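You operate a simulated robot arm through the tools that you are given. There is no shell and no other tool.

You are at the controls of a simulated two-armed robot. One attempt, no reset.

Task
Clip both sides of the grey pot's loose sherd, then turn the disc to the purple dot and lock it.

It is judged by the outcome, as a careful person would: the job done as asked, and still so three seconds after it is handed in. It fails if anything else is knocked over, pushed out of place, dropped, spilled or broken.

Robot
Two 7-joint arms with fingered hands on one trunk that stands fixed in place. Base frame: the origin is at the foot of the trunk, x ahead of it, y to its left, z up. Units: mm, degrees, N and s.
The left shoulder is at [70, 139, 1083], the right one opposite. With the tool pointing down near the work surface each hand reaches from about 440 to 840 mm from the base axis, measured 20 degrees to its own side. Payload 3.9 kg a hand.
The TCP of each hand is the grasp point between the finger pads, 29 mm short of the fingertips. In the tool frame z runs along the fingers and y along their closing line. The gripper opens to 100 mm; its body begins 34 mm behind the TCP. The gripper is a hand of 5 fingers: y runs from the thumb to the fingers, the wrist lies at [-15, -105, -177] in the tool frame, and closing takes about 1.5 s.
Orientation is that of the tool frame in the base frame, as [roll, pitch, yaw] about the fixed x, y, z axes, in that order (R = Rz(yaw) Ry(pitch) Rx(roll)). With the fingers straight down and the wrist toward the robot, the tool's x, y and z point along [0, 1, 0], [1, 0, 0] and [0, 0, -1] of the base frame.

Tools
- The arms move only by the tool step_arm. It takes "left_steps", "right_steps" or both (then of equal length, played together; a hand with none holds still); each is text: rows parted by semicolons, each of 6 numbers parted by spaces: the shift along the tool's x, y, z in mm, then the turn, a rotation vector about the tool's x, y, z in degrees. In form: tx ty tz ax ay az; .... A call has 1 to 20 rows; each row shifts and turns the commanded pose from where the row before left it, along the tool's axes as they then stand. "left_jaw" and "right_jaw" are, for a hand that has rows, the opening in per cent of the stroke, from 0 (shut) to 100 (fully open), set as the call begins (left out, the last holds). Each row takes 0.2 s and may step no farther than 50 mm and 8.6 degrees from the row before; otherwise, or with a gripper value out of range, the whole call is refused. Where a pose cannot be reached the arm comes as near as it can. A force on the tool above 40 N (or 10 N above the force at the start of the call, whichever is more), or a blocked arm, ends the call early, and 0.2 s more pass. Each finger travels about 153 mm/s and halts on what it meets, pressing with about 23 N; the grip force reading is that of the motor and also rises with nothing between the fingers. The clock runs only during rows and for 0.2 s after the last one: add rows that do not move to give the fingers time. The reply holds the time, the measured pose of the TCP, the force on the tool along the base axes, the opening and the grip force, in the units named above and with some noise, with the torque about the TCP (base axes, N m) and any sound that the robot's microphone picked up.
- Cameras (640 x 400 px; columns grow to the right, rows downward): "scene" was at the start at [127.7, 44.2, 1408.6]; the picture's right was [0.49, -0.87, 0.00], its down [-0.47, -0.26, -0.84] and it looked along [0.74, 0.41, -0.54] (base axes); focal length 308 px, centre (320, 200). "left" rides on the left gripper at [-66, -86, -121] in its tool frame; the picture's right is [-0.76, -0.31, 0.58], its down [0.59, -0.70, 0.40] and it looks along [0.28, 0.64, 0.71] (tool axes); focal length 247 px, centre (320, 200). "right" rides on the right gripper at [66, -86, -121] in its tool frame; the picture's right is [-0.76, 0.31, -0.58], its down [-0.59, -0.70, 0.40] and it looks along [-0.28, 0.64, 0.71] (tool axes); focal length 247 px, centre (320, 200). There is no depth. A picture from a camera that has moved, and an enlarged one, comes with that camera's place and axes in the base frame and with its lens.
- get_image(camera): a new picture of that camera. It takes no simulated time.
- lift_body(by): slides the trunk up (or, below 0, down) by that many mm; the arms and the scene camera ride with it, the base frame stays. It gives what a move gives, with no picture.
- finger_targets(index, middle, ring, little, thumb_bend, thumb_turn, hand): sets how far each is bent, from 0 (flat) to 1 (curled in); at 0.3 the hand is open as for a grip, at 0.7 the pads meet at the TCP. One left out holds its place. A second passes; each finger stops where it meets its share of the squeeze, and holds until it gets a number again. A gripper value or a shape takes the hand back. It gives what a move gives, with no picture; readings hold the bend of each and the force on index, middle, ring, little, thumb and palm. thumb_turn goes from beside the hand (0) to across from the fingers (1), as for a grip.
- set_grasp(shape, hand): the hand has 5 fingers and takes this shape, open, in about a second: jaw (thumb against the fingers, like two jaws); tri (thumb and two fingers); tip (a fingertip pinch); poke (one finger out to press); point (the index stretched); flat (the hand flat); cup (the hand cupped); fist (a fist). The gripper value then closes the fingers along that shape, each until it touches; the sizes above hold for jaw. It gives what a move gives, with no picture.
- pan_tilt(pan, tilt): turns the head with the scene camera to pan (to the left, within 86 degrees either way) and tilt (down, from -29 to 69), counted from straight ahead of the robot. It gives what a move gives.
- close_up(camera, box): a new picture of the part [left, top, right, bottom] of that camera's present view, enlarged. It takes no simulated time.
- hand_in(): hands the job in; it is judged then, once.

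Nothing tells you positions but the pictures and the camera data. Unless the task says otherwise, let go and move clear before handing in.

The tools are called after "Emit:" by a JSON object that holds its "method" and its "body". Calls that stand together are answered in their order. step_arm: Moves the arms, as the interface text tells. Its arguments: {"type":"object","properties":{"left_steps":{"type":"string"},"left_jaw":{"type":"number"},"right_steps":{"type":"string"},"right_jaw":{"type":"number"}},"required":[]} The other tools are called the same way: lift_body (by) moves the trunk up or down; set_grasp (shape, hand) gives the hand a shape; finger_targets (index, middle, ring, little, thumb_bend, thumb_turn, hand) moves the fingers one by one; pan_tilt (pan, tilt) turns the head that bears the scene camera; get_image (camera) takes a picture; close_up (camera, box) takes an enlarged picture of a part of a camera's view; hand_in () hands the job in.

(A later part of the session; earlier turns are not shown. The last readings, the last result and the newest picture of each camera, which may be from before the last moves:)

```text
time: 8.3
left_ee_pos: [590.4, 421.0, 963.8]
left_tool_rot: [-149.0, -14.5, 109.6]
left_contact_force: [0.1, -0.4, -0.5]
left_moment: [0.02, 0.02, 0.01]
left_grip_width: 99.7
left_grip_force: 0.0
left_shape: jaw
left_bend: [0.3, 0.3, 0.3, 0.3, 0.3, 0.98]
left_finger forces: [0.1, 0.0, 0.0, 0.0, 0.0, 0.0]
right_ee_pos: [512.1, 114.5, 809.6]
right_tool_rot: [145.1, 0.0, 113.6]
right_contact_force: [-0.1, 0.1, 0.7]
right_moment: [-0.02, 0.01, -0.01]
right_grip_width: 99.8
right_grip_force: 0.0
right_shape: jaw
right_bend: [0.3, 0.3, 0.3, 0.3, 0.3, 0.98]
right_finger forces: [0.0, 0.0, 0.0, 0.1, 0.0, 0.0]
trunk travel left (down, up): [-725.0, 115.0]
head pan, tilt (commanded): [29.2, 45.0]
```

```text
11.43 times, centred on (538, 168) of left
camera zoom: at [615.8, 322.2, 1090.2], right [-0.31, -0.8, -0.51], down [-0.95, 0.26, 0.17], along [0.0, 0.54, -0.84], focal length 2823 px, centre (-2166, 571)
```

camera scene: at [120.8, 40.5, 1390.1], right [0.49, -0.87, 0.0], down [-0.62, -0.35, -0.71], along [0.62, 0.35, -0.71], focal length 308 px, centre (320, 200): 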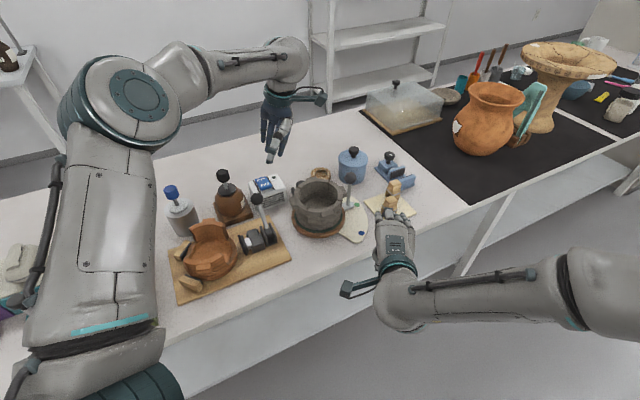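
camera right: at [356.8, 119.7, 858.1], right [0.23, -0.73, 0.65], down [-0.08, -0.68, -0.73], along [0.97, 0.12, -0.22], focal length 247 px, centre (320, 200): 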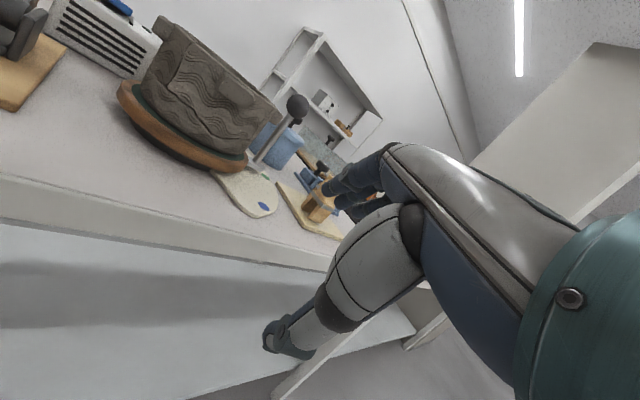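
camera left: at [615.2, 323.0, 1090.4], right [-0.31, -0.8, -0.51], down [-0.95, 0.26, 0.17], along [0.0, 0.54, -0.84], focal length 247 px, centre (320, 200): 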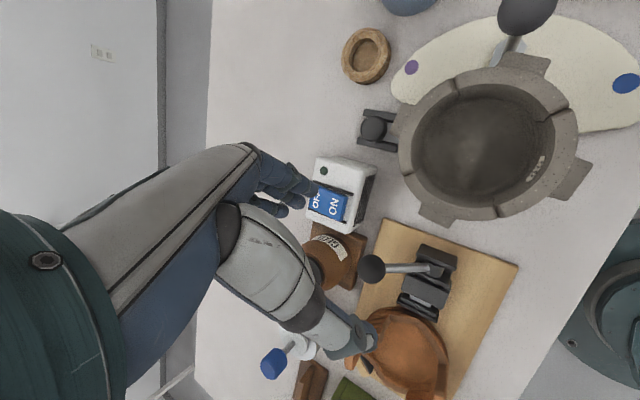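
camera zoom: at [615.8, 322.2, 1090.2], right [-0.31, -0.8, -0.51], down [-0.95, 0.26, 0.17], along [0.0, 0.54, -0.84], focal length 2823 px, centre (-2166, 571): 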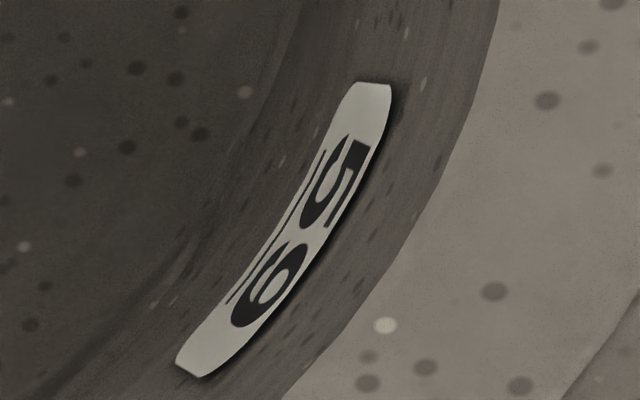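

Emit:
{"method": "get_image", "body": {"camera": "left"}}

Emit:
{"method": "pan_tilt", "body": {"pan": 60, "tilt": 50}}

Emit:
{"method": "get_image", "body": {"camera": "scene"}}

```text
taken
camera left: at [615.8, 322.2, 1090.2], right [-0.31, -0.8, -0.51], down [-0.95, 0.26, 0.17], along [0.0, 0.54, -0.84], focal length 247 px, centre (320, 200)
```

left: 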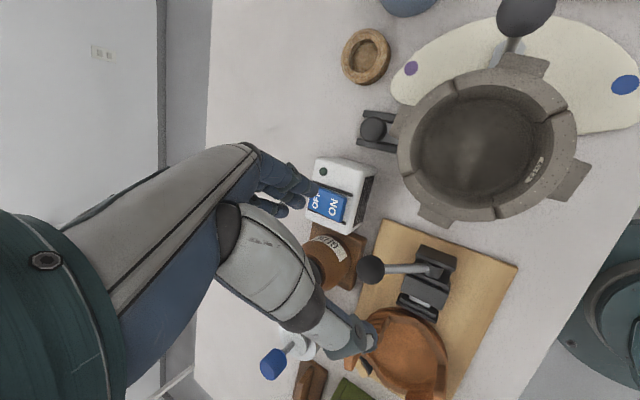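

```text
time: 9.3
left_ee_pos: [590.6, 420.8, 964.4]
left_tool_rot: [-148.9, -14.5, 109.7]
left_contact_force: [-0.2, 0.7, 0.2]
left_moment: [0.03, -0.03, -0.01]
left_grip_width: 99.7
left_grip_force: 0.0
left_shape: jaw
left_bend: [0.3, 0.3, 0.3, 0.3, 0.3, 0.98]
left_finger forces: [0.0, 0.1, 0.1, 0.1, 0.0, 0.1]
right_ee_pos: [512.6, 115.5, 808.3]
right_tool_rot: [145.0, 0.0, 113.8]
right_contact_force: [-0.7, 0.0, -1.0]
right_moment: [0.02, -0.01, 0.0]
right_grip_width: 100.0
right_grip_force: 0.0
right_shape: jaw
right_bend: [0.3, 0.3, 0.3, 0.3, 0.3, 0.98]
right_finger forces: [0.0, 0.0, 0.0, 0.1, 0.0, 0.1]
trunk travel left (down, up): [-725.0, 115.0]
head pan, tilt (commanded): [60.0, 50.0]
```

```text
taken
camera scene: at [88.4, 67.3, 1383.1], right [0.87, -0.5, 0.0], down [-0.38, -0.66, -0.64], along [0.32, 0.56, -0.77], focal length 308 px, centre (320, 200)
```

scene: 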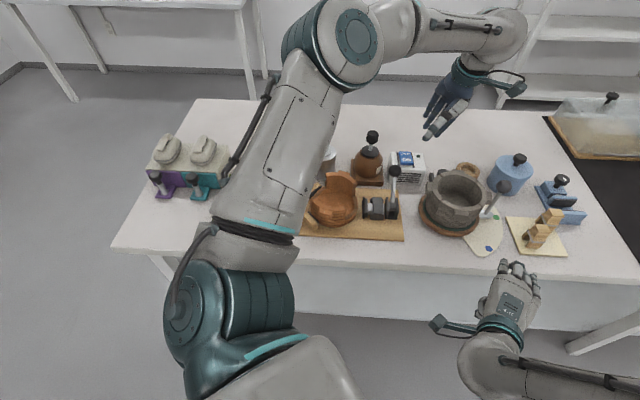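

I'll check whether loose sherds elsewhere (in the tray at left) carry similar number tags, using the left wrist camera from high up.

Emit:
{"method": "step_arm", "body": {"left_steps": "34.3 -28.3 13 0 0 0; 34.3 -28.3 13 0 0 0; 34.3 -28.3 13 0 0 0; 34.3 -28.3 13 0 0 0; 34.3 -28.3 13 0 0 0; 0 0 0 0 0 0"}}

Emit:
{"method": "get_image", "body": {"camera": "left"}}

Emit:
{"method": "get_image", "body": {"camera": "scene"}}

```text
time: 10.7
left_ee_pos: [392.6, 521.7, 1025.9]
left_tool_rot: [-148.9, -14.4, 109.6]
left_contact_force: [-0.3, 0.7, 0.4]
left_moment: [0.01, 0.02, 0.03]
left_grip_width: 99.8
left_grip_force: 0.1
left_shape: jaw
left_bend: [0.3, 0.3, 0.3, 0.3, 0.3, 0.98]
left_finger forces: [0.0, 0.0, 0.0, 0.0, 0.0, 0.0]
right_ee_pos: [512.9, 115.4, 808.7]
right_tool_rot: [145.0, 0.0, 113.7]
right_contact_force: [0.2, -0.1, 0.8]
right_moment: [0.01, 0.01, -0.02]
right_grip_width: 100.1
right_grip_force: 0.0
right_shape: jaw
right_bend: [0.3, 0.3, 0.3, 0.3, 0.3, 0.98]
right_finger forces: [0.0, 0.0, 0.0, 0.0, 0.0, 0.0]
trunk travel left (down, up): [-725.0, 115.0]
head pan, tilt (commanded): [60.0, 50.0]
```

```text
taken
camera left: at [416.9, 423.0, 1151.6], right [-0.31, -0.8, -0.51], down [-0.95, 0.26, 0.17], along [0.0, 0.54, -0.84], focal length 247 px, centre (320, 200)
```

left: 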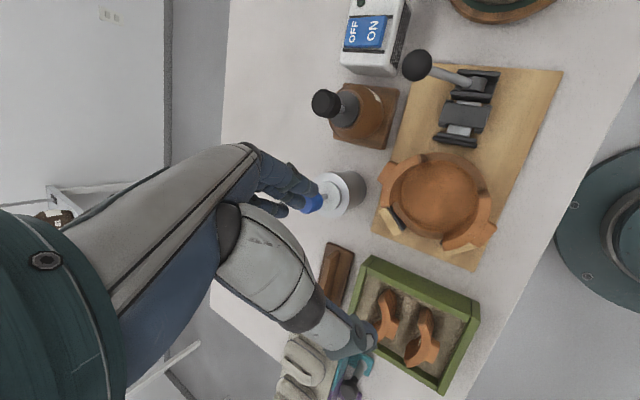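

```text
taken
camera scene: at [89.1, 67.8, 1383.0], right [0.87, -0.5, 0.0], down [-0.38, -0.66, -0.64], along [0.32, 0.56, -0.77], focal length 308 px, centre (320, 200)
```

scene: 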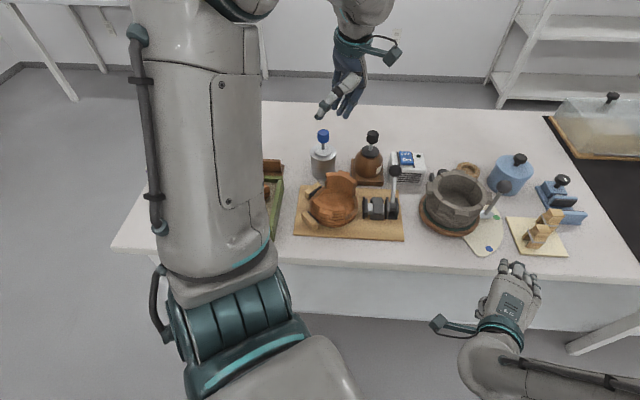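

Emit:
{"method": "close_up", "body": {"camera": "left", "box": [360, 270, 470, 380]}}

Emit:
{"method": "close_up", "body": {"camera": "left", "box": [370, 140, 510, 270]}}

```text
3.64 times, centred on (415, 325) of left
camera zoom: at [416.9, 423.0, 1151.6], right [-0.31, -0.8, -0.51], down [-0.95, 0.26, 0.17], along [0.0, 0.54, -0.84], focal length 898 px, centre (-26, -254)
```

zoom: 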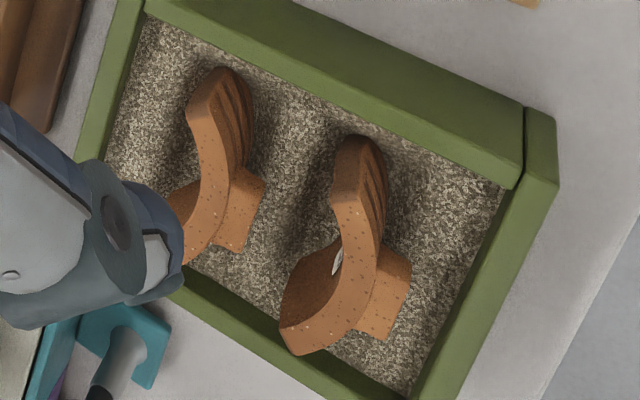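

```text
3.08 times, centred on (440, 205) of left
camera zoom: at [416.9, 423.0, 1151.6], right [-0.31, -0.8, -0.51], down [-0.95, 0.26, 0.17], along [0.0, 0.54, -0.84], focal length 760 px, centre (-49, 185)
```

zoom: 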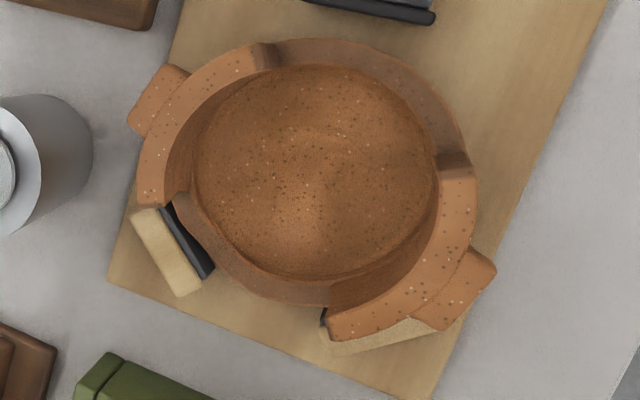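

The tray's loose sherd also carries a white tag inside while the bowl's fitted sherds don't, and on the grey pot only the front sherd has one ("59"). So the front sherd (between the seams at ~180° and ~−82°) is the loose one. Next I level the left hand, turn it to the clips' angle and carry it above the far clip.

Emit:
{"method": "step_arm", "body": {"left_steps": "0 0 0 -7.6 -3.8 0; 0 0 0 -7.6 -3.8 0; 0 0 0 -7.6 -3.8 0; 0 0 0 -7.6 -3.8 0; 0 0 0 0 0 8.27; 0 0 0 0 0 8.27; 0 0 0 0 0 8.27; 0 0 0 0 0 8.27; 0 0 0 0 0 8.27; 0 0 0 0 0 8.27; 0 0 0 0 0 0"}}

Emit:
{"method": "pan_tilt", "body": {"pan": 22, "tilt": 42}}

```text
time: 13.1
left_ee_pos: [389.9, 520.8, 1023.0]
left_tool_rot: [180.0, 0.0, 63.9]
left_contact_force: [-0.3, 0.0, -0.4]
left_moment: [-0.01, 0.01, -0.02]
left_grip_width: 99.9
left_grip_force: 0.0
left_shape: jaw
left_bend: [0.3, 0.3, 0.3, 0.3, 0.3, 0.98]
left_finger forces: [0.0, 0.1, 0.1, 0.1, 0.1, 0.0]
right_ee_pos: [512.3, 114.6, 809.3]
right_tool_rot: [144.9, 0.0, 113.7]
right_contact_force: [0.3, -0.5, 0.2]
right_moment: [-0.02, -0.05, 0.0]
right_grip_width: 99.7
right_grip_force: 0.0
right_shape: jaw
right_bend: [0.3, 0.3, 0.3, 0.3, 0.3, 0.98]
right_finger forces: [0.0, 0.1, 0.1, 0.0, 0.0, 0.0]
trunk travel left (down, up): [-725.0, 115.0]
head pan, tilt (commanded): [60.0, 50.0]
```

```text
time: 14.1
left_ee_pos: [391.3, 520.9, 1023.5]
left_tool_rot: [-180.0, 0.0, 64.0]
left_contact_force: [0.4, -0.2, -0.1]
left_moment: [-0.01, -0.01, -0.01]
left_grip_width: 99.6
left_grip_force: 0.0
left_shape: jaw
left_bend: [0.3, 0.3, 0.3, 0.3, 0.3, 0.98]
left_finger forces: [0.0, 0.0, 0.0, 0.1, 0.0, 0.0]
right_ee_pos: [512.2, 115.6, 810.5]
right_tool_rot: [145.0, 0.1, 113.7]
right_contact_force: [-0.4, 0.4, -0.5]
right_moment: [0.0, -0.02, 0.0]
right_grip_width: 99.7
right_grip_force: 0.1
right_shape: jaw
right_bend: [0.3, 0.3, 0.3, 0.3, 0.3, 0.98]
right_finger forces: [0.0, 0.1, 0.0, 0.0, 0.0, 0.0]
trunk travel left (down, up): [-725.0, 115.0]
head pan, tilt (commanded): [22.0, 42.0]
```

The left hand is level at yaw 64°. Now I carry it over to above the far clip at a safe height.

Emit:
{"method": "step_arm", "body": {"left_steps": "-13.1 45.9 6 0 0 0; -13.1 45.9 6 0 0 0; -13.1 45.9 6 0 0 0; -13.1 45.9 6 0 0 0; -13.1 45.9 6 0 0 0; -13.1 45.9 6 0 0 0; -13.1 45.9 6 0 0 0; -13.1 45.9 6 0 0 0; -13.1 45.9 6 0 0 0; -13.1 45.9 6 0 0 0; -13.1 45.9 6 0 0 0; 0 0 0 0 0 0"}}

Emit:
{"method": "set_grasp", "body": {"hand": "left", "shape": "tip"}}

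Emit:
{"method": "get_image", "body": {"camera": "scene"}}

Emit:
{"method": "get_image", "body": {"camera": "left"}}

Emit:
{"method": "get_image", "body": {"camera": "right"}}

```text
time: 16.7
left_ee_pos: [781.6, 170.6, 958.1]
left_tool_rot: [179.9, 0.1, 64.1]
left_contact_force: [-0.4, 0.0, 0.3]
left_moment: [-0.02, -0.02, 0.01]
left_grip_width: 100.0
left_grip_force: 0.0
left_shape: jaw
left_bend: [0.3, 0.3, 0.3, 0.3, 0.3, 0.98]
left_finger forces: [0.0, 0.0, 0.0, 0.0, 0.1, 0.0]
right_ee_pos: [509.4, 117.3, 810.6]
right_tool_rot: [145.0, 0.1, 113.8]
right_contact_force: [-1.0, 0.1, 0.2]
right_moment: [-0.02, 0.02, -0.01]
right_grip_width: 99.9
right_grip_force: 0.0
right_shape: jaw
right_bend: [0.3, 0.3, 0.3, 0.3, 0.3, 0.98]
right_finger forces: [0.0, 0.0, 0.0, 0.0, 0.1, 0.0]
trunk travel left (down, up): [-725.0, 115.0]
head pan, tilt (commanded): [22.0, 42.0]
```

```text
time: 17.6
left_ee_pos: [782.9, 168.8, 955.8]
left_tool_rot: [180.0, 0.0, 64.0]
left_contact_force: [0.7, 0.3, -0.6]
left_moment: [0.02, -0.01, 0.02]
left_grip_width: 99.8
left_grip_force: 0.0
left_shape: tip
left_bend: [0.3, 0.98, 0.99, 0.99, 0.3, 0.98]
left_finger forces: [0.0, 0.0, 0.1, 0.0, 0.0, 0.0]
right_ee_pos: [512.4, 114.9, 809.3]
right_tool_rot: [144.9, 0.0, 113.7]
right_contact_force: [-0.2, 0.1, 1.0]
right_moment: [0.01, -0.02, 0.01]
right_grip_width: 100.0
right_grip_force: 0.0
right_shape: jaw
right_bend: [0.3, 0.3, 0.3, 0.3, 0.3, 0.98]
right_finger forces: [0.1, 0.1, 0.1, 0.1, 0.0, 0.1]
trunk travel left (down, up): [-725.0, 115.0]
head pan, tilt (commanded): [22.0, 42.0]
```

```text
taken
camera scene: at [127.2, 32.1, 1394.4], right [0.37, -0.93, 0.0], down [-0.62, -0.25, -0.74], along [0.69, 0.28, -0.67], focal length 308 px, centre (320, 200)
```

scene: 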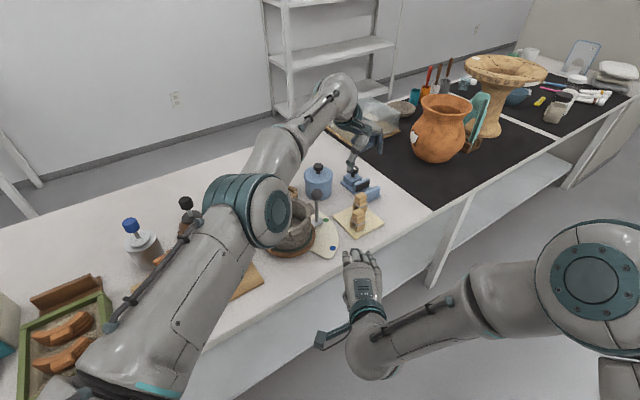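

```text
taken
camera left: at [678.4, 148.1, 1076.9], right [-0.61, -0.55, -0.58], down [-0.37, 0.84, -0.4], along [0.7, -0.03, -0.71], focal length 247 px, centre (320, 200)
```

left: 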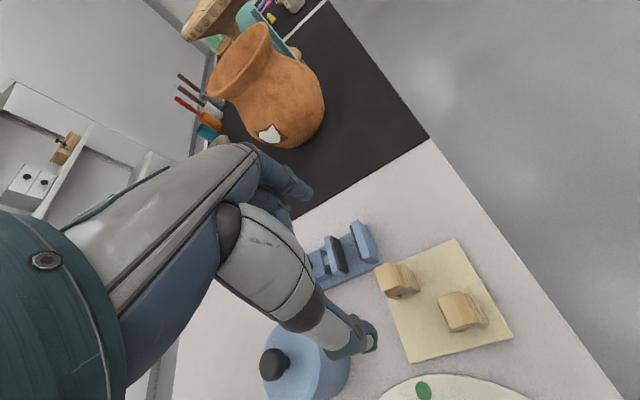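

```text
taken
camera right: at [356.9, 120.0, 858.3], right [0.23, -0.73, 0.65], down [-0.08, -0.68, -0.73], along [0.97, 0.12, -0.22], focal length 247 px, centre (320, 200)
```

right: 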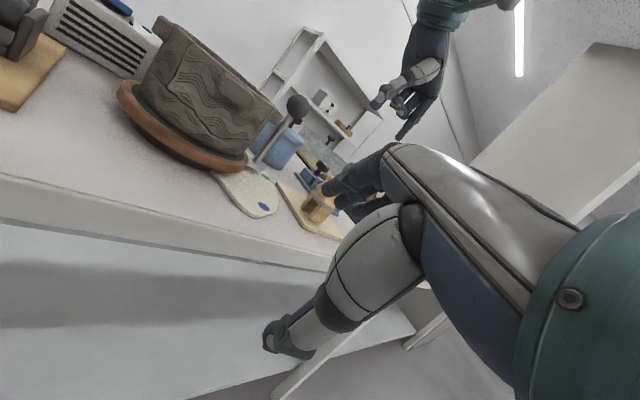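

Emit:
{"method": "close_up", "body": {"camera": "scene", "box": [320, 110, 410, 240]}}

Emit:
{"method": "close_up", "body": {"camera": "left", "box": [360, 220, 530, 370]}}

Emit:
{"method": "close_up", "body": {"camera": "right", "box": [350, 10, 470, 150]}}

```text
3.08 times, centred on (365, 175) of scene
camera zoom: at [127.2, 32.1, 1394.4], right [0.37, -0.93, 0.0], down [-0.62, -0.25, -0.74], along [0.69, 0.28, -0.67], focal length 948 px, centre (182, 277)
```

zoom: 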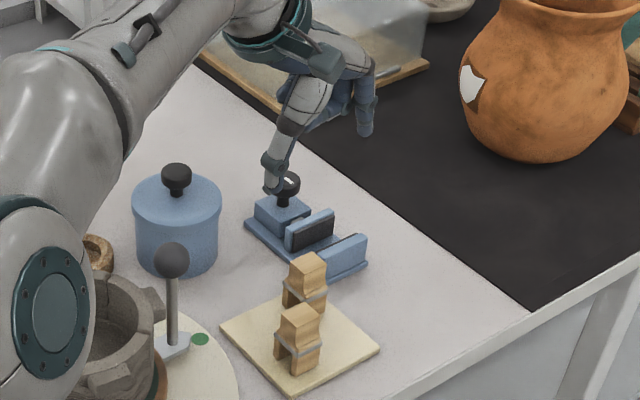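

```text
2.67 times, centred on (445, 295) of left
camera zoom: at [678.4, 148.1, 1076.9], right [-0.61, -0.55, -0.58], down [-0.37, 0.84, -0.4], along [0.7, -0.03, -0.71], focal length 659 px, centre (-13, -53)
```

zoom: 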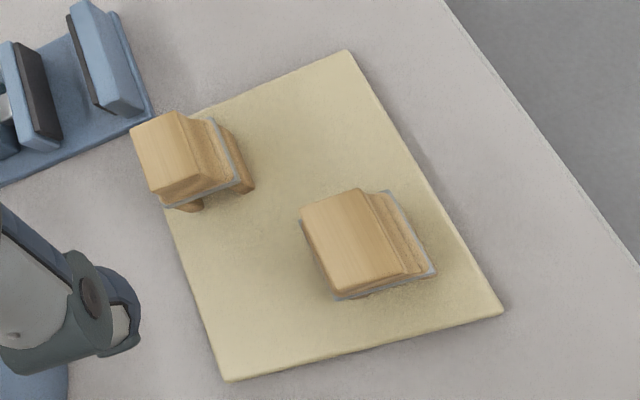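

```text
2.86 times, centred on (410, 80) of right
camera zoom: at [356.9, 120.0, 858.3], right [0.23, -0.73, 0.65], down [-0.08, -0.68, -0.73], along [0.97, 0.12, -0.22], focal length 706 px, centre (63, 543)
```

zoom: 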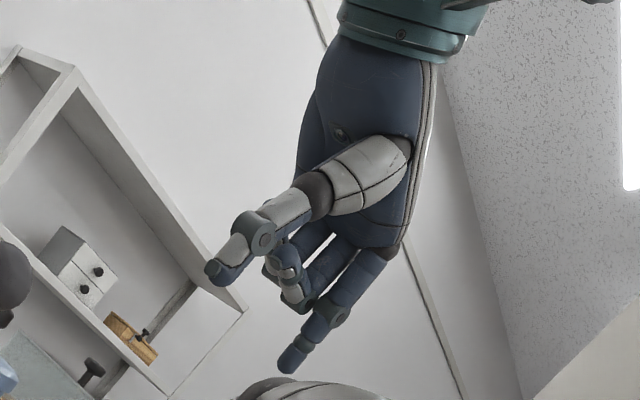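

Emit:
{"method": "close_up", "body": {"camera": "left", "box": [370, 250, 430, 310]}}

Emit:
{"method": "close_up", "body": {"camera": "left", "box": [425, 275, 505, 345]}}

Emit:
{"method": "close_up", "body": {"camera": "scene", "box": [335, 185, 380, 240]}}

```text
6.67 times, centred on (400, 280) of left
camera zoom: at [678.4, 148.1, 1076.9], right [-0.61, -0.55, -0.58], down [-0.37, 0.84, -0.4], along [0.7, -0.03, -0.71], focal length 1646 px, centre (-213, -333)
```

zoom: 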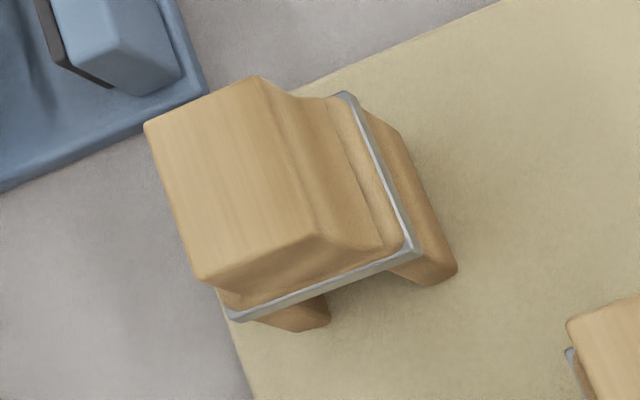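

```text
5.71 times, centred on (465, 310) of left
camera zoom: at [678.4, 148.1, 1076.9], right [-0.61, -0.55, -0.58], down [-0.37, 0.84, -0.4], along [0.7, -0.03, -0.71], focal length 1411 px, centre (-509, -429)
```

zoom: 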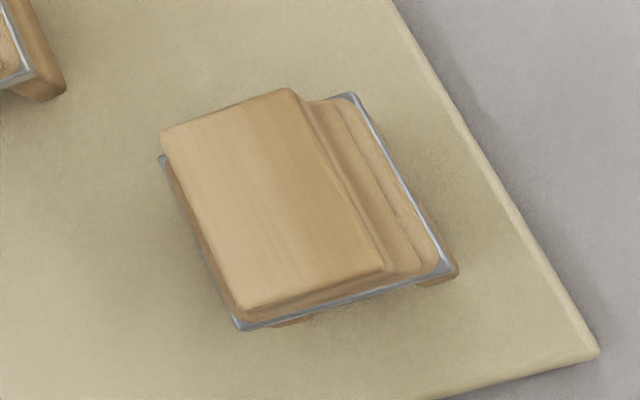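

```text
7.27 times, centred on (358, 212) of scene
camera zoom: at [127.2, 32.1, 1394.4], right [0.37, -0.93, 0.0], down [-0.62, -0.25, -0.74], along [0.69, 0.28, -0.67], focal length 2241 px, centre (47, 109)
```

zoom: 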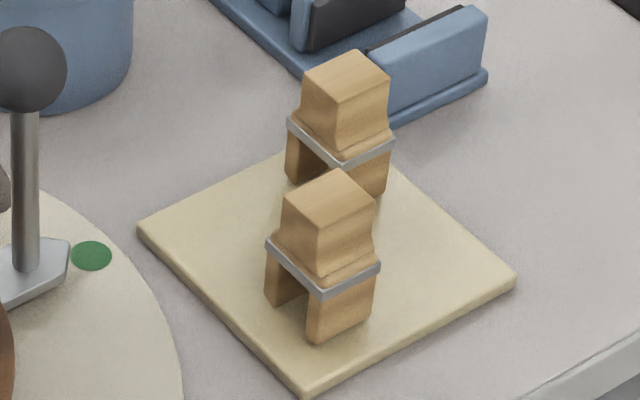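

Both clips are aligned with the board (leg axis ≈54.5°), tops at about (722,157,813) and (790,170,813). Before grasping, I'll close the pinch in the air to learn where the finger tips meet relative to the TCP.

Emit:
{"method": "step_arm", "body": {"left_steps": "0 0 0 0 0 0; 0 0 0 0 0 4.75; 0 0 0 0 0 4.75; 0 0 0 0 0 0; 0 0 0 0 0 0; 0 0 0 0 0 0; 0 0 0 0 0 0; 0 0 0 0 0 0", "left_jaw": 27}}

Emit:
{"method": "close_up", "body": {"camera": "scene", "box": [330, 120, 390, 195]}}

Emit:
{"method": "close_up", "body": {"camera": "right", "box": [350, 50, 450, 150]}}

Emit:
{"method": "get_image", "body": {"camera": "left"}}

```text
time: 19.4
left_ee_pos: [771.6, 173.8, 953.9]
left_tool_rot: [-180.0, -0.1, 54.5]
left_contact_force: [0.3, 0.2, 0.2]
left_moment: [-0.01, 0.02, 0.03]
left_grip_width: 27.2
left_grip_force: 0.1
left_shape: tip
left_bend: [0.57, 0.98, 0.99, 0.99, 0.47, 1.0]
left_finger forces: [0.1, 0.1, 0.0, 0.0, 0.0, 0.0]
left hand out of reach, approached as far as the arm can: row 2, 3
right_ee_pos: [512.3, 115.6, 810.4]
right_tool_rot: [145.0, 0.1, 113.6]
right_contact_force: [0.6, -0.3, -0.4]
right_moment: [0.02, 0.0, 0.01]
right_grip_width: 99.8
right_grip_force: 0.1
right_shape: jaw
right_bend: [0.3, 0.3, 0.3, 0.3, 0.3, 0.98]
right_finger forces: [0.0, 0.1, 0.0, 0.0, 0.0, 0.0]
trunk travel left (down, up): [-725.0, 115.0]
head pan, tilt (commanded): [22.0, 42.0]
```

```text
5.33 times, centred on (360, 158) of scene
camera zoom: at [127.3, 32.0, 1394.4], right [0.37, -0.93, 0.0], down [-0.62, -0.25, -0.74], along [0.69, 0.28, -0.67], focal length 1643 px, centre (107, 427)
```

zoom: 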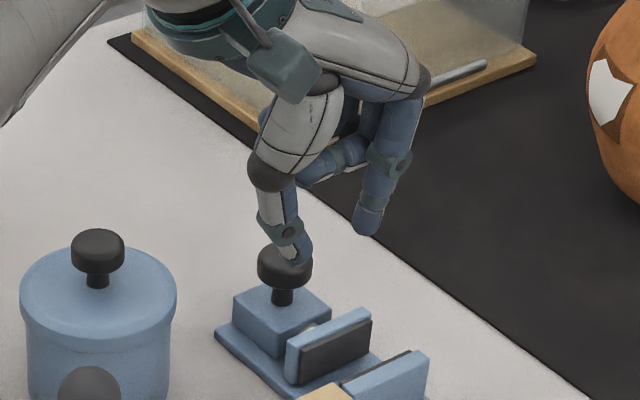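

```text
4.00 times, centred on (400, 100) of right
camera zoom: at [357.0, 119.9, 858.3], right [0.23, -0.73, 0.65], down [-0.08, -0.68, -0.73], along [0.97, 0.12, -0.22], focal length 988 px, centre (0, 600)
```

zoom: 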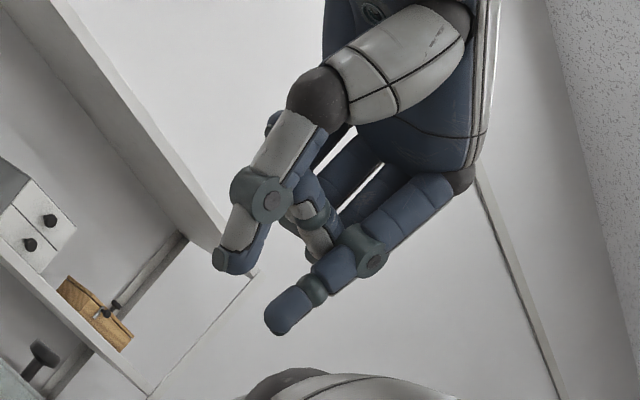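

```text
taken
camera left: at [664.0, 170.2, 1074.9], right [-0.69, -0.44, -0.58], down [-0.23, 0.89, -0.4], along [0.69, -0.14, -0.71], focal length 247 px, centre (320, 200)
```

left: 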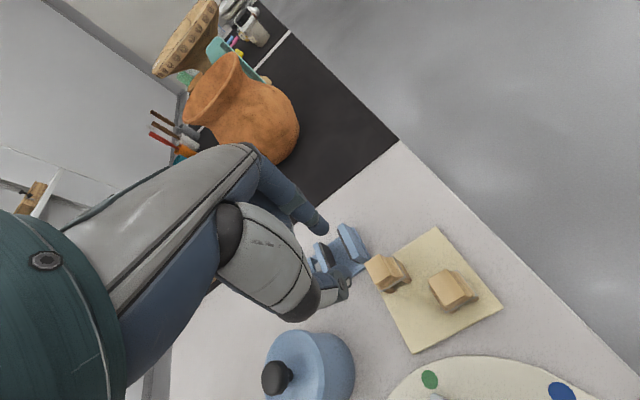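

The pinch closes centred on the TCP, tips ~28 mm beyond it. The far clip is at the edge of reach, so I'll tilt the hand 20° about the closing line to bring the wrist nearer, and check the pose.

Emit:
{"method": "step_arm", "body": {"left_steps": "0 0 0 0 6.67 0; 0 0 0 0 6.67 0; 0 0 0 0 6.66 0; 0 0 0 0 0 0; 0 0 0 0 0 0", "left_jaw": 45}}

```text
time: 20.6
left_ee_pos: [770.4, 173.8, 955.0]
left_tool_rot: [-180.0, -20.1, 54.5]
left_contact_force: [0.1, 0.4, -0.3]
left_moment: [0.0, 0.02, -0.02]
left_grip_width: 44.5
left_grip_force: 0.1
left_shape: tip
left_bend: [0.46, 0.98, 0.99, 0.99, 0.4, 1.0]
left_finger forces: [0.0, 0.1, 0.1, 0.1, 0.0, 0.1]
right_ee_pos: [511.7, 115.4, 809.2]
right_tool_rot: [145.0, 0.0, 113.8]
right_contact_force: [0.1, -0.8, 0.7]
right_moment: [0.0, 0.0, 0.0]
right_grip_width: 99.9
right_grip_force: 0.0
right_shape: jaw
right_bend: [0.3, 0.3, 0.3, 0.3, 0.3, 0.98]
right_finger forces: [0.1, 0.1, 0.1, 0.0, 0.1, 0.0]
trunk travel left (down, up): [-725.0, 115.0]
head pan, tilt (commanded): [22.0, 42.0]
```

Emit:
{"method": "step_arm", "body": {"left_steps": "-15.1 9.2 39.7 0 0 0; -15.1 9.2 39.7 0 0 0; 0 0 0 0 0 0; 0 0 0 0 0 0"}}

Emit:
{"method": "get_image", "body": {"camera": "left"}}

Emit:
{"method": "close_up", "body": {"camera": "scene", "box": [320, 140, 410, 240]}}

Emit:
{"method": "close_up", "body": {"camera": "right", "box": [270, 60, 430, 200]}}

```text
time: 21.6
left_ee_pos: [783.3, 162.0, 869.0]
left_tool_rot: [-180.0, -20.0, 54.5]
left_contact_force: [-0.1, -0.7, -0.2]
left_moment: [0.01, 0.0, 0.02]
left_grip_width: 44.5
left_grip_force: 0.1
left_shape: tip
left_bend: [0.46, 0.98, 0.99, 0.99, 0.4, 1.0]
left_finger forces: [0.1, 0.0, 0.0, 0.1, 0.0, 0.0]
right_ee_pos: [512.2, 115.7, 809.8]
right_tool_rot: [145.0, -0.1, 113.7]
right_contact_force: [0.0, -0.1, 0.1]
right_moment: [0.01, 0.02, -0.02]
right_grip_width: 100.0
right_grip_force: 0.0
right_shape: jaw
right_bend: [0.3, 0.3, 0.3, 0.3, 0.3, 0.98]
right_finger forces: [0.0, 0.0, 0.1, 0.1, 0.0, 0.0]
trunk travel left (down, up): [-725.0, 115.0]
head pan, tilt (commanded): [22.0, 42.0]
```

```text
taken
camera left: at [656.0, 128.1, 959.7], right [-0.55, -0.24, -0.8], down [-0.17, 0.97, -0.17], along [0.82, 0.04, -0.57], focal length 247 px, centre (320, 200)
```

left: 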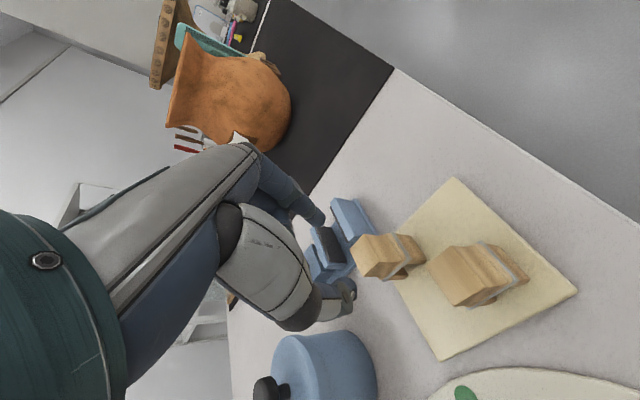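

```text
4.00 times, centred on (365, 190) of scene
camera zoom: at [127.9, 32.0, 1394.3], right [0.37, -0.93, 0.0], down [-0.62, -0.25, -0.74], along [0.69, 0.28, -0.67], focal length 1232 px, centre (140, 240)
```

zoom: 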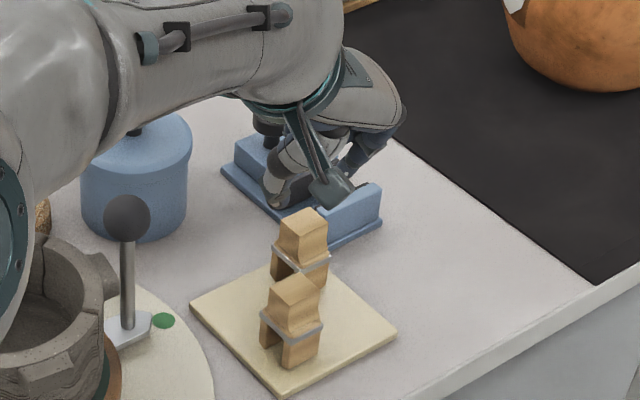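

```text
2.86 times, centred on (350, 130) of right
camera zoom: at [357.3, 119.9, 858.1], right [0.23, -0.73, 0.65], down [-0.08, -0.68, -0.73], along [0.97, 0.12, -0.22], focal length 706 px, centre (234, 400)
```

zoom: 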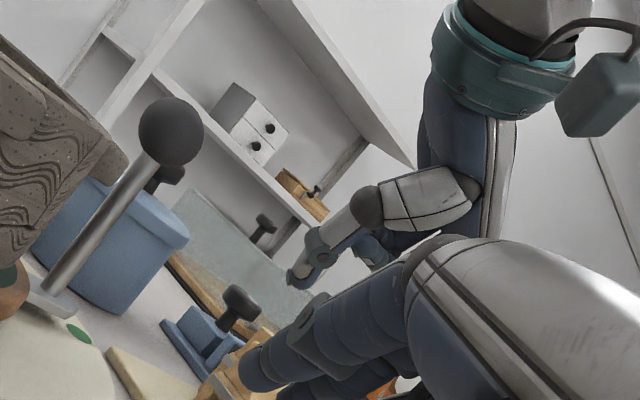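

Emit:
{"method": "close_up", "body": {"camera": "left", "box": [300, 190, 440, 310]}}

```text
3.33 times, centred on (370, 250) of left
camera zoom: at [656.0, 128.1, 959.7], right [-0.55, -0.24, -0.8], down [-0.17, 0.97, -0.17], along [0.82, 0.04, -0.57], focal length 823 px, centre (153, 33)
```

zoom: 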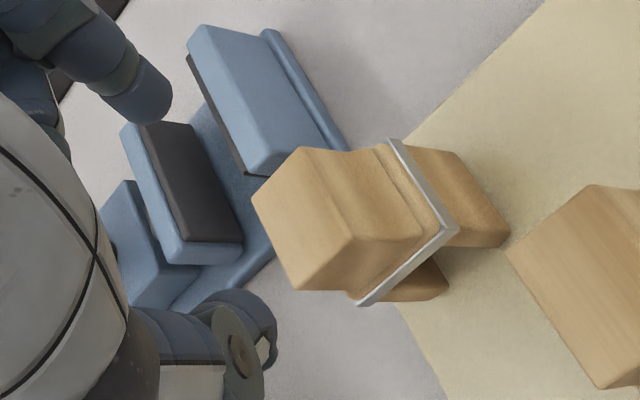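

The far clip is at about (789,170) with its top at 813, and the vise corner is clear of the index finger's path. I descend to straddle the clip's block.

Emit:
{"method": "step_arm", "body": {"left_steps": "-4.9 0.4 15.6 0 0 0; -4.9 0.4 15.6 0 0 0; -4.9 0.4 15.6 0 0 0; 0 0 0 0 0 0; 0 0 0 0 0 0"}}

Emit:
{"method": "close_up", "body": {"camera": "left", "box": [270, 170, 440, 310]}}

Emit:
{"method": "close_up", "body": {"camera": "scene", "box": [335, 165, 395, 240]}}

```text
time: 22.8
left_ee_pos: [786.4, 163.8, 819.9]
left_tool_rot: [180.0, -20.1, 54.6]
left_contact_force: [-0.3, -0.1, 0.4]
left_moment: [0.05, 0.0, -0.03]
left_grip_width: 44.6
left_grip_force: 0.2
left_shape: tip
left_bend: [0.46, 0.98, 0.99, 0.99, 0.4, 1.0]
left_finger forces: [0.1, 0.1, 0.0, 0.0, 0.0, 0.0]
right_ee_pos: [512.4, 115.3, 810.4]
right_tool_rot: [144.9, 0.0, 113.7]
right_contact_force: [0.3, 0.6, -0.8]
right_moment: [0.0, 0.0, -0.01]
right_grip_width: 99.8
right_grip_force: 0.0
right_shape: jaw
right_bend: [0.3, 0.3, 0.3, 0.3, 0.3, 0.98]
right_finger forces: [0.1, 0.0, 0.0, 0.1, 0.0, 0.1]
trunk travel left (down, up): [-725.0, 115.0]
head pan, tilt (commanded): [22.0, 42.0]
```

```text
2.86 times, centred on (355, 240) of left
camera zoom: at [658.3, 130.2, 911.1], right [-0.55, -0.24, -0.8], down [-0.17, 0.97, -0.17], along [0.82, 0.04, -0.57], focal length 706 px, centre (220, 86)
```

zoom: 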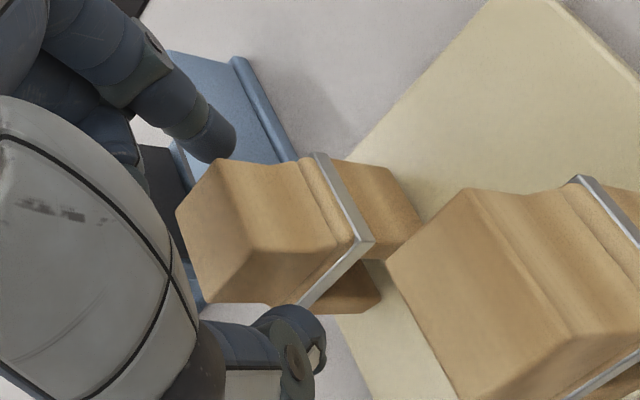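

```text
5.33 times, centred on (365, 202) of scene
camera zoom: at [127.4, 32.1, 1394.4], right [0.37, -0.93, 0.0], down [-0.62, -0.25, -0.74], along [0.69, 0.28, -0.67], focal length 1643 px, centre (80, 187)
```

zoom: 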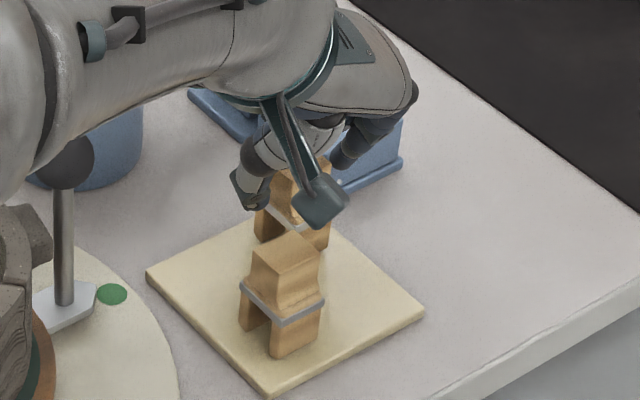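

Both fingers straddle the far clip's block. I'll go 4 mm lower and close the pinch.

Emit:
{"method": "step_arm", "body": {"left_steps": "-1.4 0 3.76 0 0 0; 0 0 0 0 0 0"}}

Emit:
{"method": "step_arm", "body": {"left_steps": "0 0 0 0 0 0; 0 0 0 0 0 0; 0 0 0 0 0 0; 0 0 0 0 0 0; 0 0 0 0 0 0; 0 0 0 0 0 0; 0 0 0 0 0 0; 0 0 0 0 0 0", "left_jaw": 0}}

Emit:
{"method": "close_up", "body": {"camera": "left", "box": [270, 170, 440, 310]}}

Emit:
{"method": "close_up", "body": {"camera": "scene", "box": [335, 165, 395, 240]}}

```text
time: 23.4
left_ee_pos: [786.5, 163.4, 815.4]
left_tool_rot: [180.0, -20.0, 54.6]
left_contact_force: [0.2, -0.5, -0.6]
left_moment: [0.0, -0.01, 0.01]
left_grip_width: 44.4
left_grip_force: 0.0
left_shape: tip
left_bend: [0.46, 0.98, 0.99, 0.99, 0.4, 1.0]
left_finger forces: [0.0, 0.0, 0.0, 0.0, 0.0, 0.0]
right_ee_pos: [512.3, 115.9, 811.2]
right_tool_rot: [145.1, 0.0, 113.7]
right_contact_force: [-0.6, -0.3, 0.2]
right_moment: [0.0, 0.03, -0.01]
right_grip_width: 100.0
right_grip_force: 0.1
right_shape: jaw
right_bend: [0.3, 0.3, 0.3, 0.3, 0.3, 0.98]
right_finger forces: [0.0, 0.0, 0.1, 0.0, 0.0, 0.0]
trunk travel left (down, up): [-725.0, 115.0]
head pan, tilt (commanded): [22.0, 42.0]
```

```text
time: 25.2
left_ee_pos: [786.9, 164.7, 816.3]
left_tool_rot: [180.0, -20.0, 54.4]
left_contact_force: [-0.3, -0.5, -0.7]
left_moment: [-0.04, -0.01, -0.02]
left_grip_width: 24.0
left_grip_force: 23.0
left_shape: tip
left_bend: [0.6, 1.0, 1.0, 1.0, 0.49, 1.0]
left_finger forces: [21.0, 0.0, 0.1, 0.0, 20.8, 0.0]
right_ee_pos: [511.5, 116.1, 809.7]
right_tool_rot: [144.9, 0.0, 113.7]
right_contact_force: [-0.5, -0.6, -0.2]
right_moment: [0.0, 0.01, 0.0]
right_grip_width: 99.9
right_grip_force: 0.1
right_shape: jaw
right_bend: [0.3, 0.3, 0.3, 0.3, 0.3, 0.98]
right_finger forces: [0.0, 0.0, 0.0, 0.0, 0.0, 0.0]
trunk travel left (down, up): [-725.0, 115.0]
head pan, tilt (commanded): [22.0, 42.0]
```

```text
2.86 times, centred on (355, 240) of left
camera zoom: at [658.3, 129.9, 906.7], right [-0.55, -0.24, -0.8], down [-0.17, 0.97, -0.17], along [0.82, 0.04, -0.57], focal length 706 px, centre (220, 86)
```

zoom: 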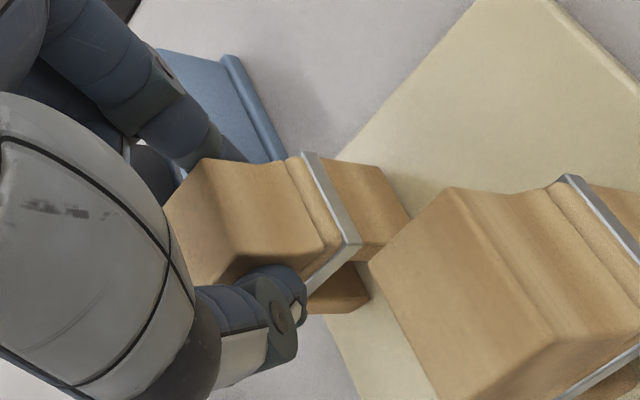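

```text
5.33 times, centred on (365, 202) of scene
camera zoom: at [127.4, 32.0, 1394.4], right [0.37, -0.93, 0.0], down [-0.62, -0.25, -0.74], along [0.69, 0.28, -0.67], focal length 1643 px, centre (80, 187)
```

zoom: 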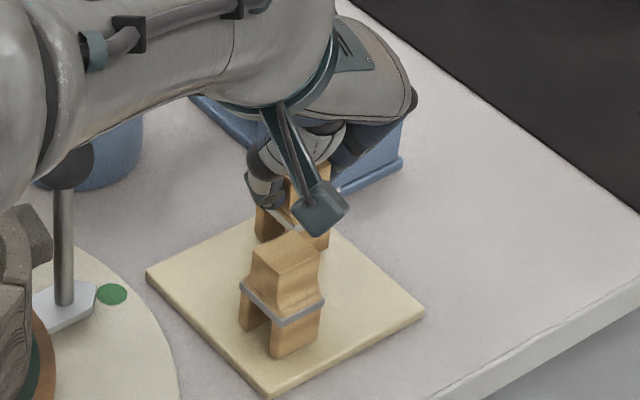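

The clip is gripped (24 mm, ~21 N on both fingers). I'll lift it slowly, then check.

Emit:
{"method": "step_arm", "body": {"left_steps": "3.42 0 -9.4 0 0 0; 3.42 0 -9.4 0 0 0; 6.84 0 -18.8 0 0 0; 10.3 0 -28.2 0 0 0; 0 0 0 0 0 0"}}

Emit:
{"method": "get_image", "body": {"camera": "left"}}

Emit:
{"method": "close_up", "body": {"camera": "scene", "box": [325, 135, 405, 235]}}

```text
time: 26.4
left_ee_pos: [785.5, 162.3, 886.2]
left_tool_rot: [180.0, -20.0, 54.6]
left_contact_force: [0.9, -0.2, -0.7]
left_moment: [-0.02, 0.0, 0.03]
left_grip_width: 23.8
left_grip_force: 23.0
left_shape: tip
left_bend: [0.6, 1.0, 1.0, 1.0, 0.49, 1.0]
left_finger forces: [21.0, 0.0, 0.0, 0.1, 20.8, 0.0]
right_ee_pos: [513.6, 115.7, 808.0]
right_tool_rot: [144.9, 0.1, 113.6]
right_contact_force: [-0.1, 0.8, 0.0]
right_moment: [0.01, 0.01, 0.0]
right_grip_width: 99.9
right_grip_force: 0.1
right_shape: jaw
right_bend: [0.3, 0.3, 0.3, 0.3, 0.3, 0.98]
right_finger forces: [0.1, 0.1, 0.0, 0.0, 0.0, 0.0]
trunk travel left (down, up): [-725.0, 115.0]
head pan, tilt (commanded): [22.0, 42.0]
```

```text
taken
camera left: at [657.7, 128.5, 977.2], right [-0.55, -0.24, -0.8], down [-0.17, 0.97, -0.17], along [0.82, 0.04, -0.57], focal length 247 px, centre (320, 200)
```

left: 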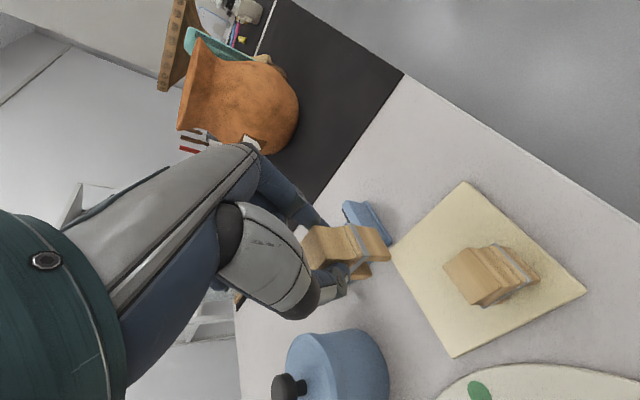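

```text
4.00 times, centred on (365, 185) of scene
camera zoom: at [128.0, 32.2, 1394.3], right [0.37, -0.93, 0.0], down [-0.62, -0.25, -0.74], along [0.69, 0.28, -0.67], focal length 1232 px, centre (140, 260)
```

zoom: 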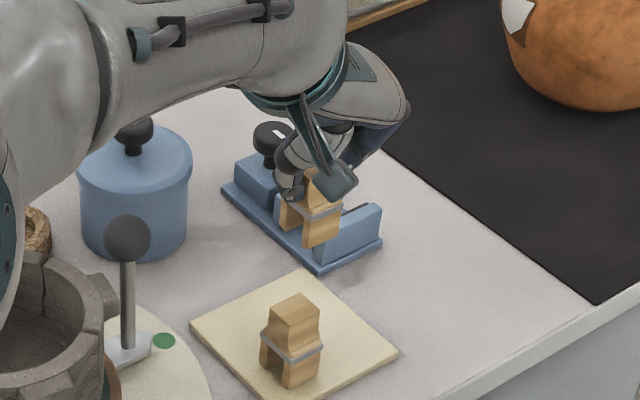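

Emit:
{"method": "close_up", "body": {"camera": "left", "box": [270, 170, 440, 310]}}

```text
2.86 times, centred on (355, 240) of left
camera zoom: at [657.7, 128.5, 977.2], right [-0.55, -0.24, -0.8], down [-0.17, 0.97, -0.17], along [0.82, 0.04, -0.57], focal length 706 px, centre (220, 86)
```

zoom: 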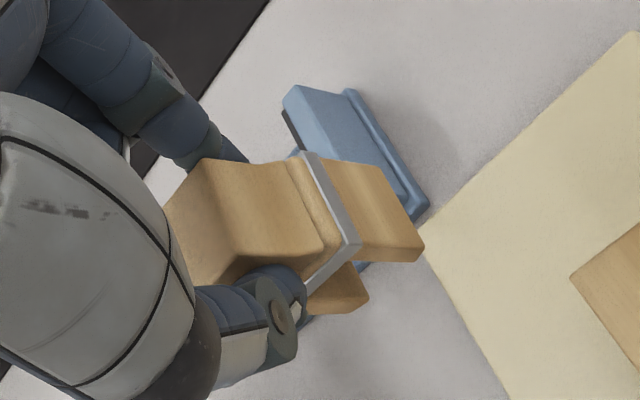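

The clip sits firmly in the pinch, unshifted. I'll raise it, bring it back toward the pot, then turn it so its slot lines up with the right-hand seam (C, at about (621,263)).

Emit:
{"method": "step_arm", "body": {"left_steps": "12.65 0 -34.8 0 0 0; 12.65 0 -34.8 0 0 0; -14.9 -44 -5.4 0 0 0; -14.9 -44 -5.4 0 0 0; -14.9 -44 -5.4 0 0 0; 0 0 0 2.873 0 -7.896; 0 0 0 2.873 0 -7.896; 0 0 0 2.873 0 -7.896; 0 0 0 2.873 0 -7.896; 0 0 0 2.873 0 -7.896; 0 0 0 0 0 0; 0 0 0 0 0 0"}}

Emit:
{"method": "get_image", "body": {"camera": "left"}}

Emit:
{"method": "get_image", "body": {"camera": "right"}}

Emit:
{"method": "get_image", "body": {"camera": "scene"}}

```text
time: 29.0
left_ee_pos: [652.0, 218.9, 962.9]
left_tool_rot: [-180.0, -16.6, 98.9]
left_contact_force: [0.0, 0.4, -0.3]
left_moment: [-0.01, -0.06, -0.02]
left_grip_width: 23.5
left_grip_force: 22.9
left_shape: tip
left_bend: [0.61, 1.0, 1.0, 1.0, 0.49, 1.0]
left_finger forces: [20.9, 0.0, 0.0, 0.1, 20.8, 0.0]
right_ee_pos: [512.2, 115.0, 809.9]
right_tool_rot: [145.0, 0.1, 113.7]
right_contact_force: [0.6, -0.3, 1.0]
right_moment: [0.02, -0.01, 0.0]
right_grip_width: 100.0
right_grip_force: 0.1
right_shape: jaw
right_bend: [0.3, 0.3, 0.3, 0.3, 0.3, 0.98]
right_finger forces: [0.1, 0.1, 0.1, 0.1, 0.0, 0.1]
trunk travel left (down, up): [-725.0, 115.0]
head pan, tilt (commanded): [22.0, 42.0]
```

```text
taken
camera left: at [584.2, 110.0, 1060.5], right [-0.22, -0.6, -0.77], down [-0.8, 0.56, -0.21], along [0.56, 0.57, -0.6], focal length 247 px, centre (320, 200)
```

left: 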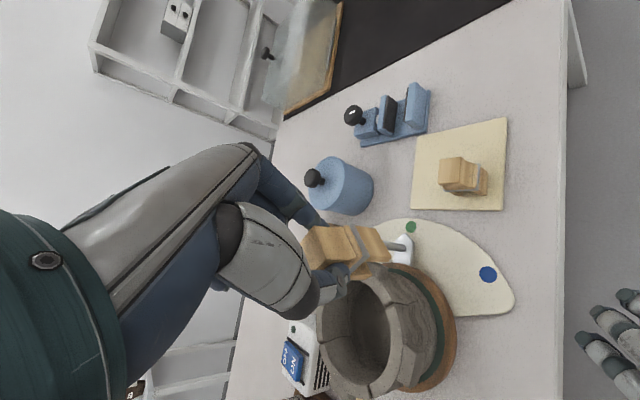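

```text
taken
camera right: at [356.9, 120.3, 858.2], right [0.23, -0.72, 0.65], down [-0.08, -0.68, -0.73], along [0.97, 0.12, -0.22], focal length 247 px, centre (320, 200)
```

right: 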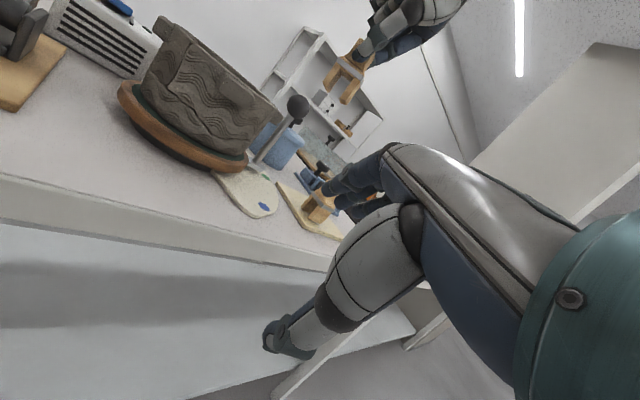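

```text
taken
camera scene: at [127.2, 32.7, 1394.4], right [0.37, -0.93, 0.0], down [-0.62, -0.25, -0.74], along [0.69, 0.28, -0.67], focal length 308 px, centre (320, 200)
```

scene: 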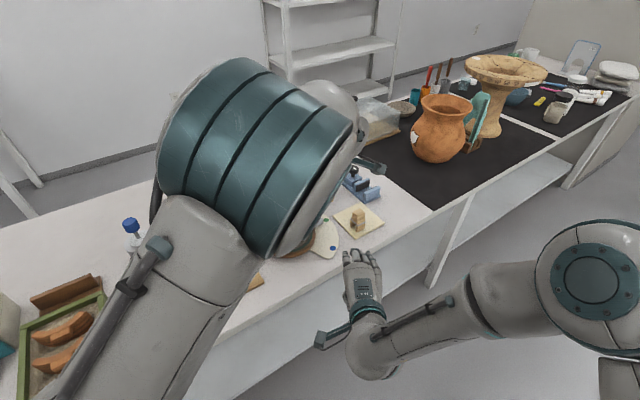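

Emit:
{"method": "step_arm", "body": {"left_steps": "0 0 0 0 0 0; 0 0 0 0 0 0"}}

Emit:
{"method": "close_up", "body": {"camera": "right", "box": [300, 0, 420, 110]}}

Emit:
{"method": "close_up", "body": {"camera": "left", "box": [290, 200, 470, 400]}}

```text
time: 29.6
left_ee_pos: [652.5, 220.5, 961.3]
left_tool_rot: [-179.7, -16.8, 99.0]
left_contact_force: [0.2, 0.6, -0.1]
left_moment: [-0.02, -0.01, 0.05]
left_grip_width: 23.9
left_grip_force: 23.5
left_shape: tip
left_bend: [0.61, 1.0, 1.0, 1.0, 0.49, 1.0]
left_finger forces: [20.8, 0.0, 0.1, 0.1, 20.9, 0.0]
right_ee_pos: [511.9, 115.8, 810.5]
right_tool_rot: [145.0, 0.0, 113.7]
right_contact_force: [0.2, -0.3, -0.7]
right_moment: [0.0, -0.01, 0.0]
right_grip_width: 100.1
right_grip_force: 0.0
right_shape: jaw
right_bend: [0.3, 0.3, 0.3, 0.3, 0.3, 0.98]
right_finger forces: [0.0, 0.0, 0.0, 0.0, 0.1, 0.0]
trunk travel left (down, up): [-725.0, 115.0]
head pan, tilt (commanded): [22.0, 42.0]
```

```text
3.64 times, centred on (360, 55) of right
camera zoom: at [357.0, 120.0, 858.2], right [0.23, -0.73, 0.65], down [-0.08, -0.68, -0.73], along [0.97, 0.12, -0.22], focal length 898 px, centre (174, 727)
```

zoom: 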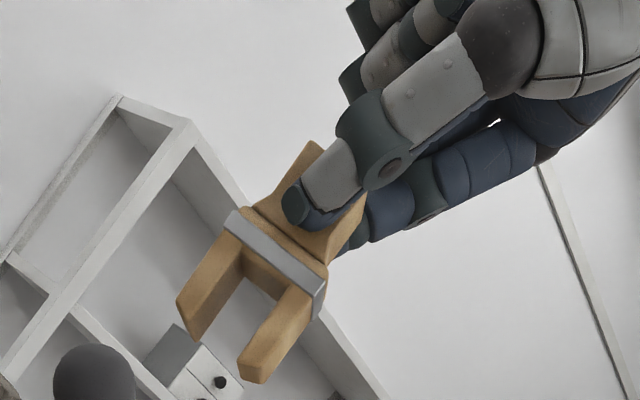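

```text
2.00 times, centred on (380, 300) of left
camera zoom: at [584.3, 110.6, 1058.1], right [-0.22, -0.6, -0.77], down [-0.8, 0.56, -0.21], along [0.56, 0.57, -0.6], focal length 494 px, centre (200, 0)
```

zoom: 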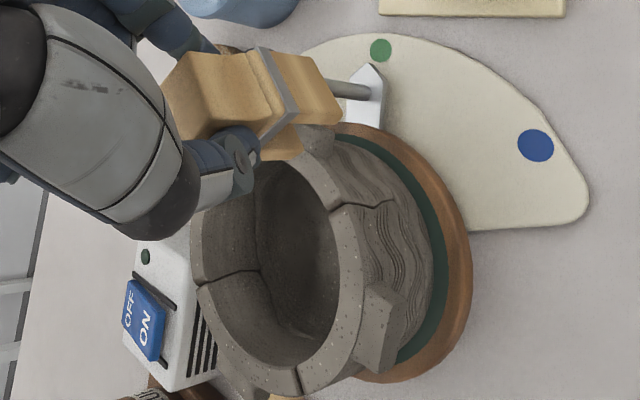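

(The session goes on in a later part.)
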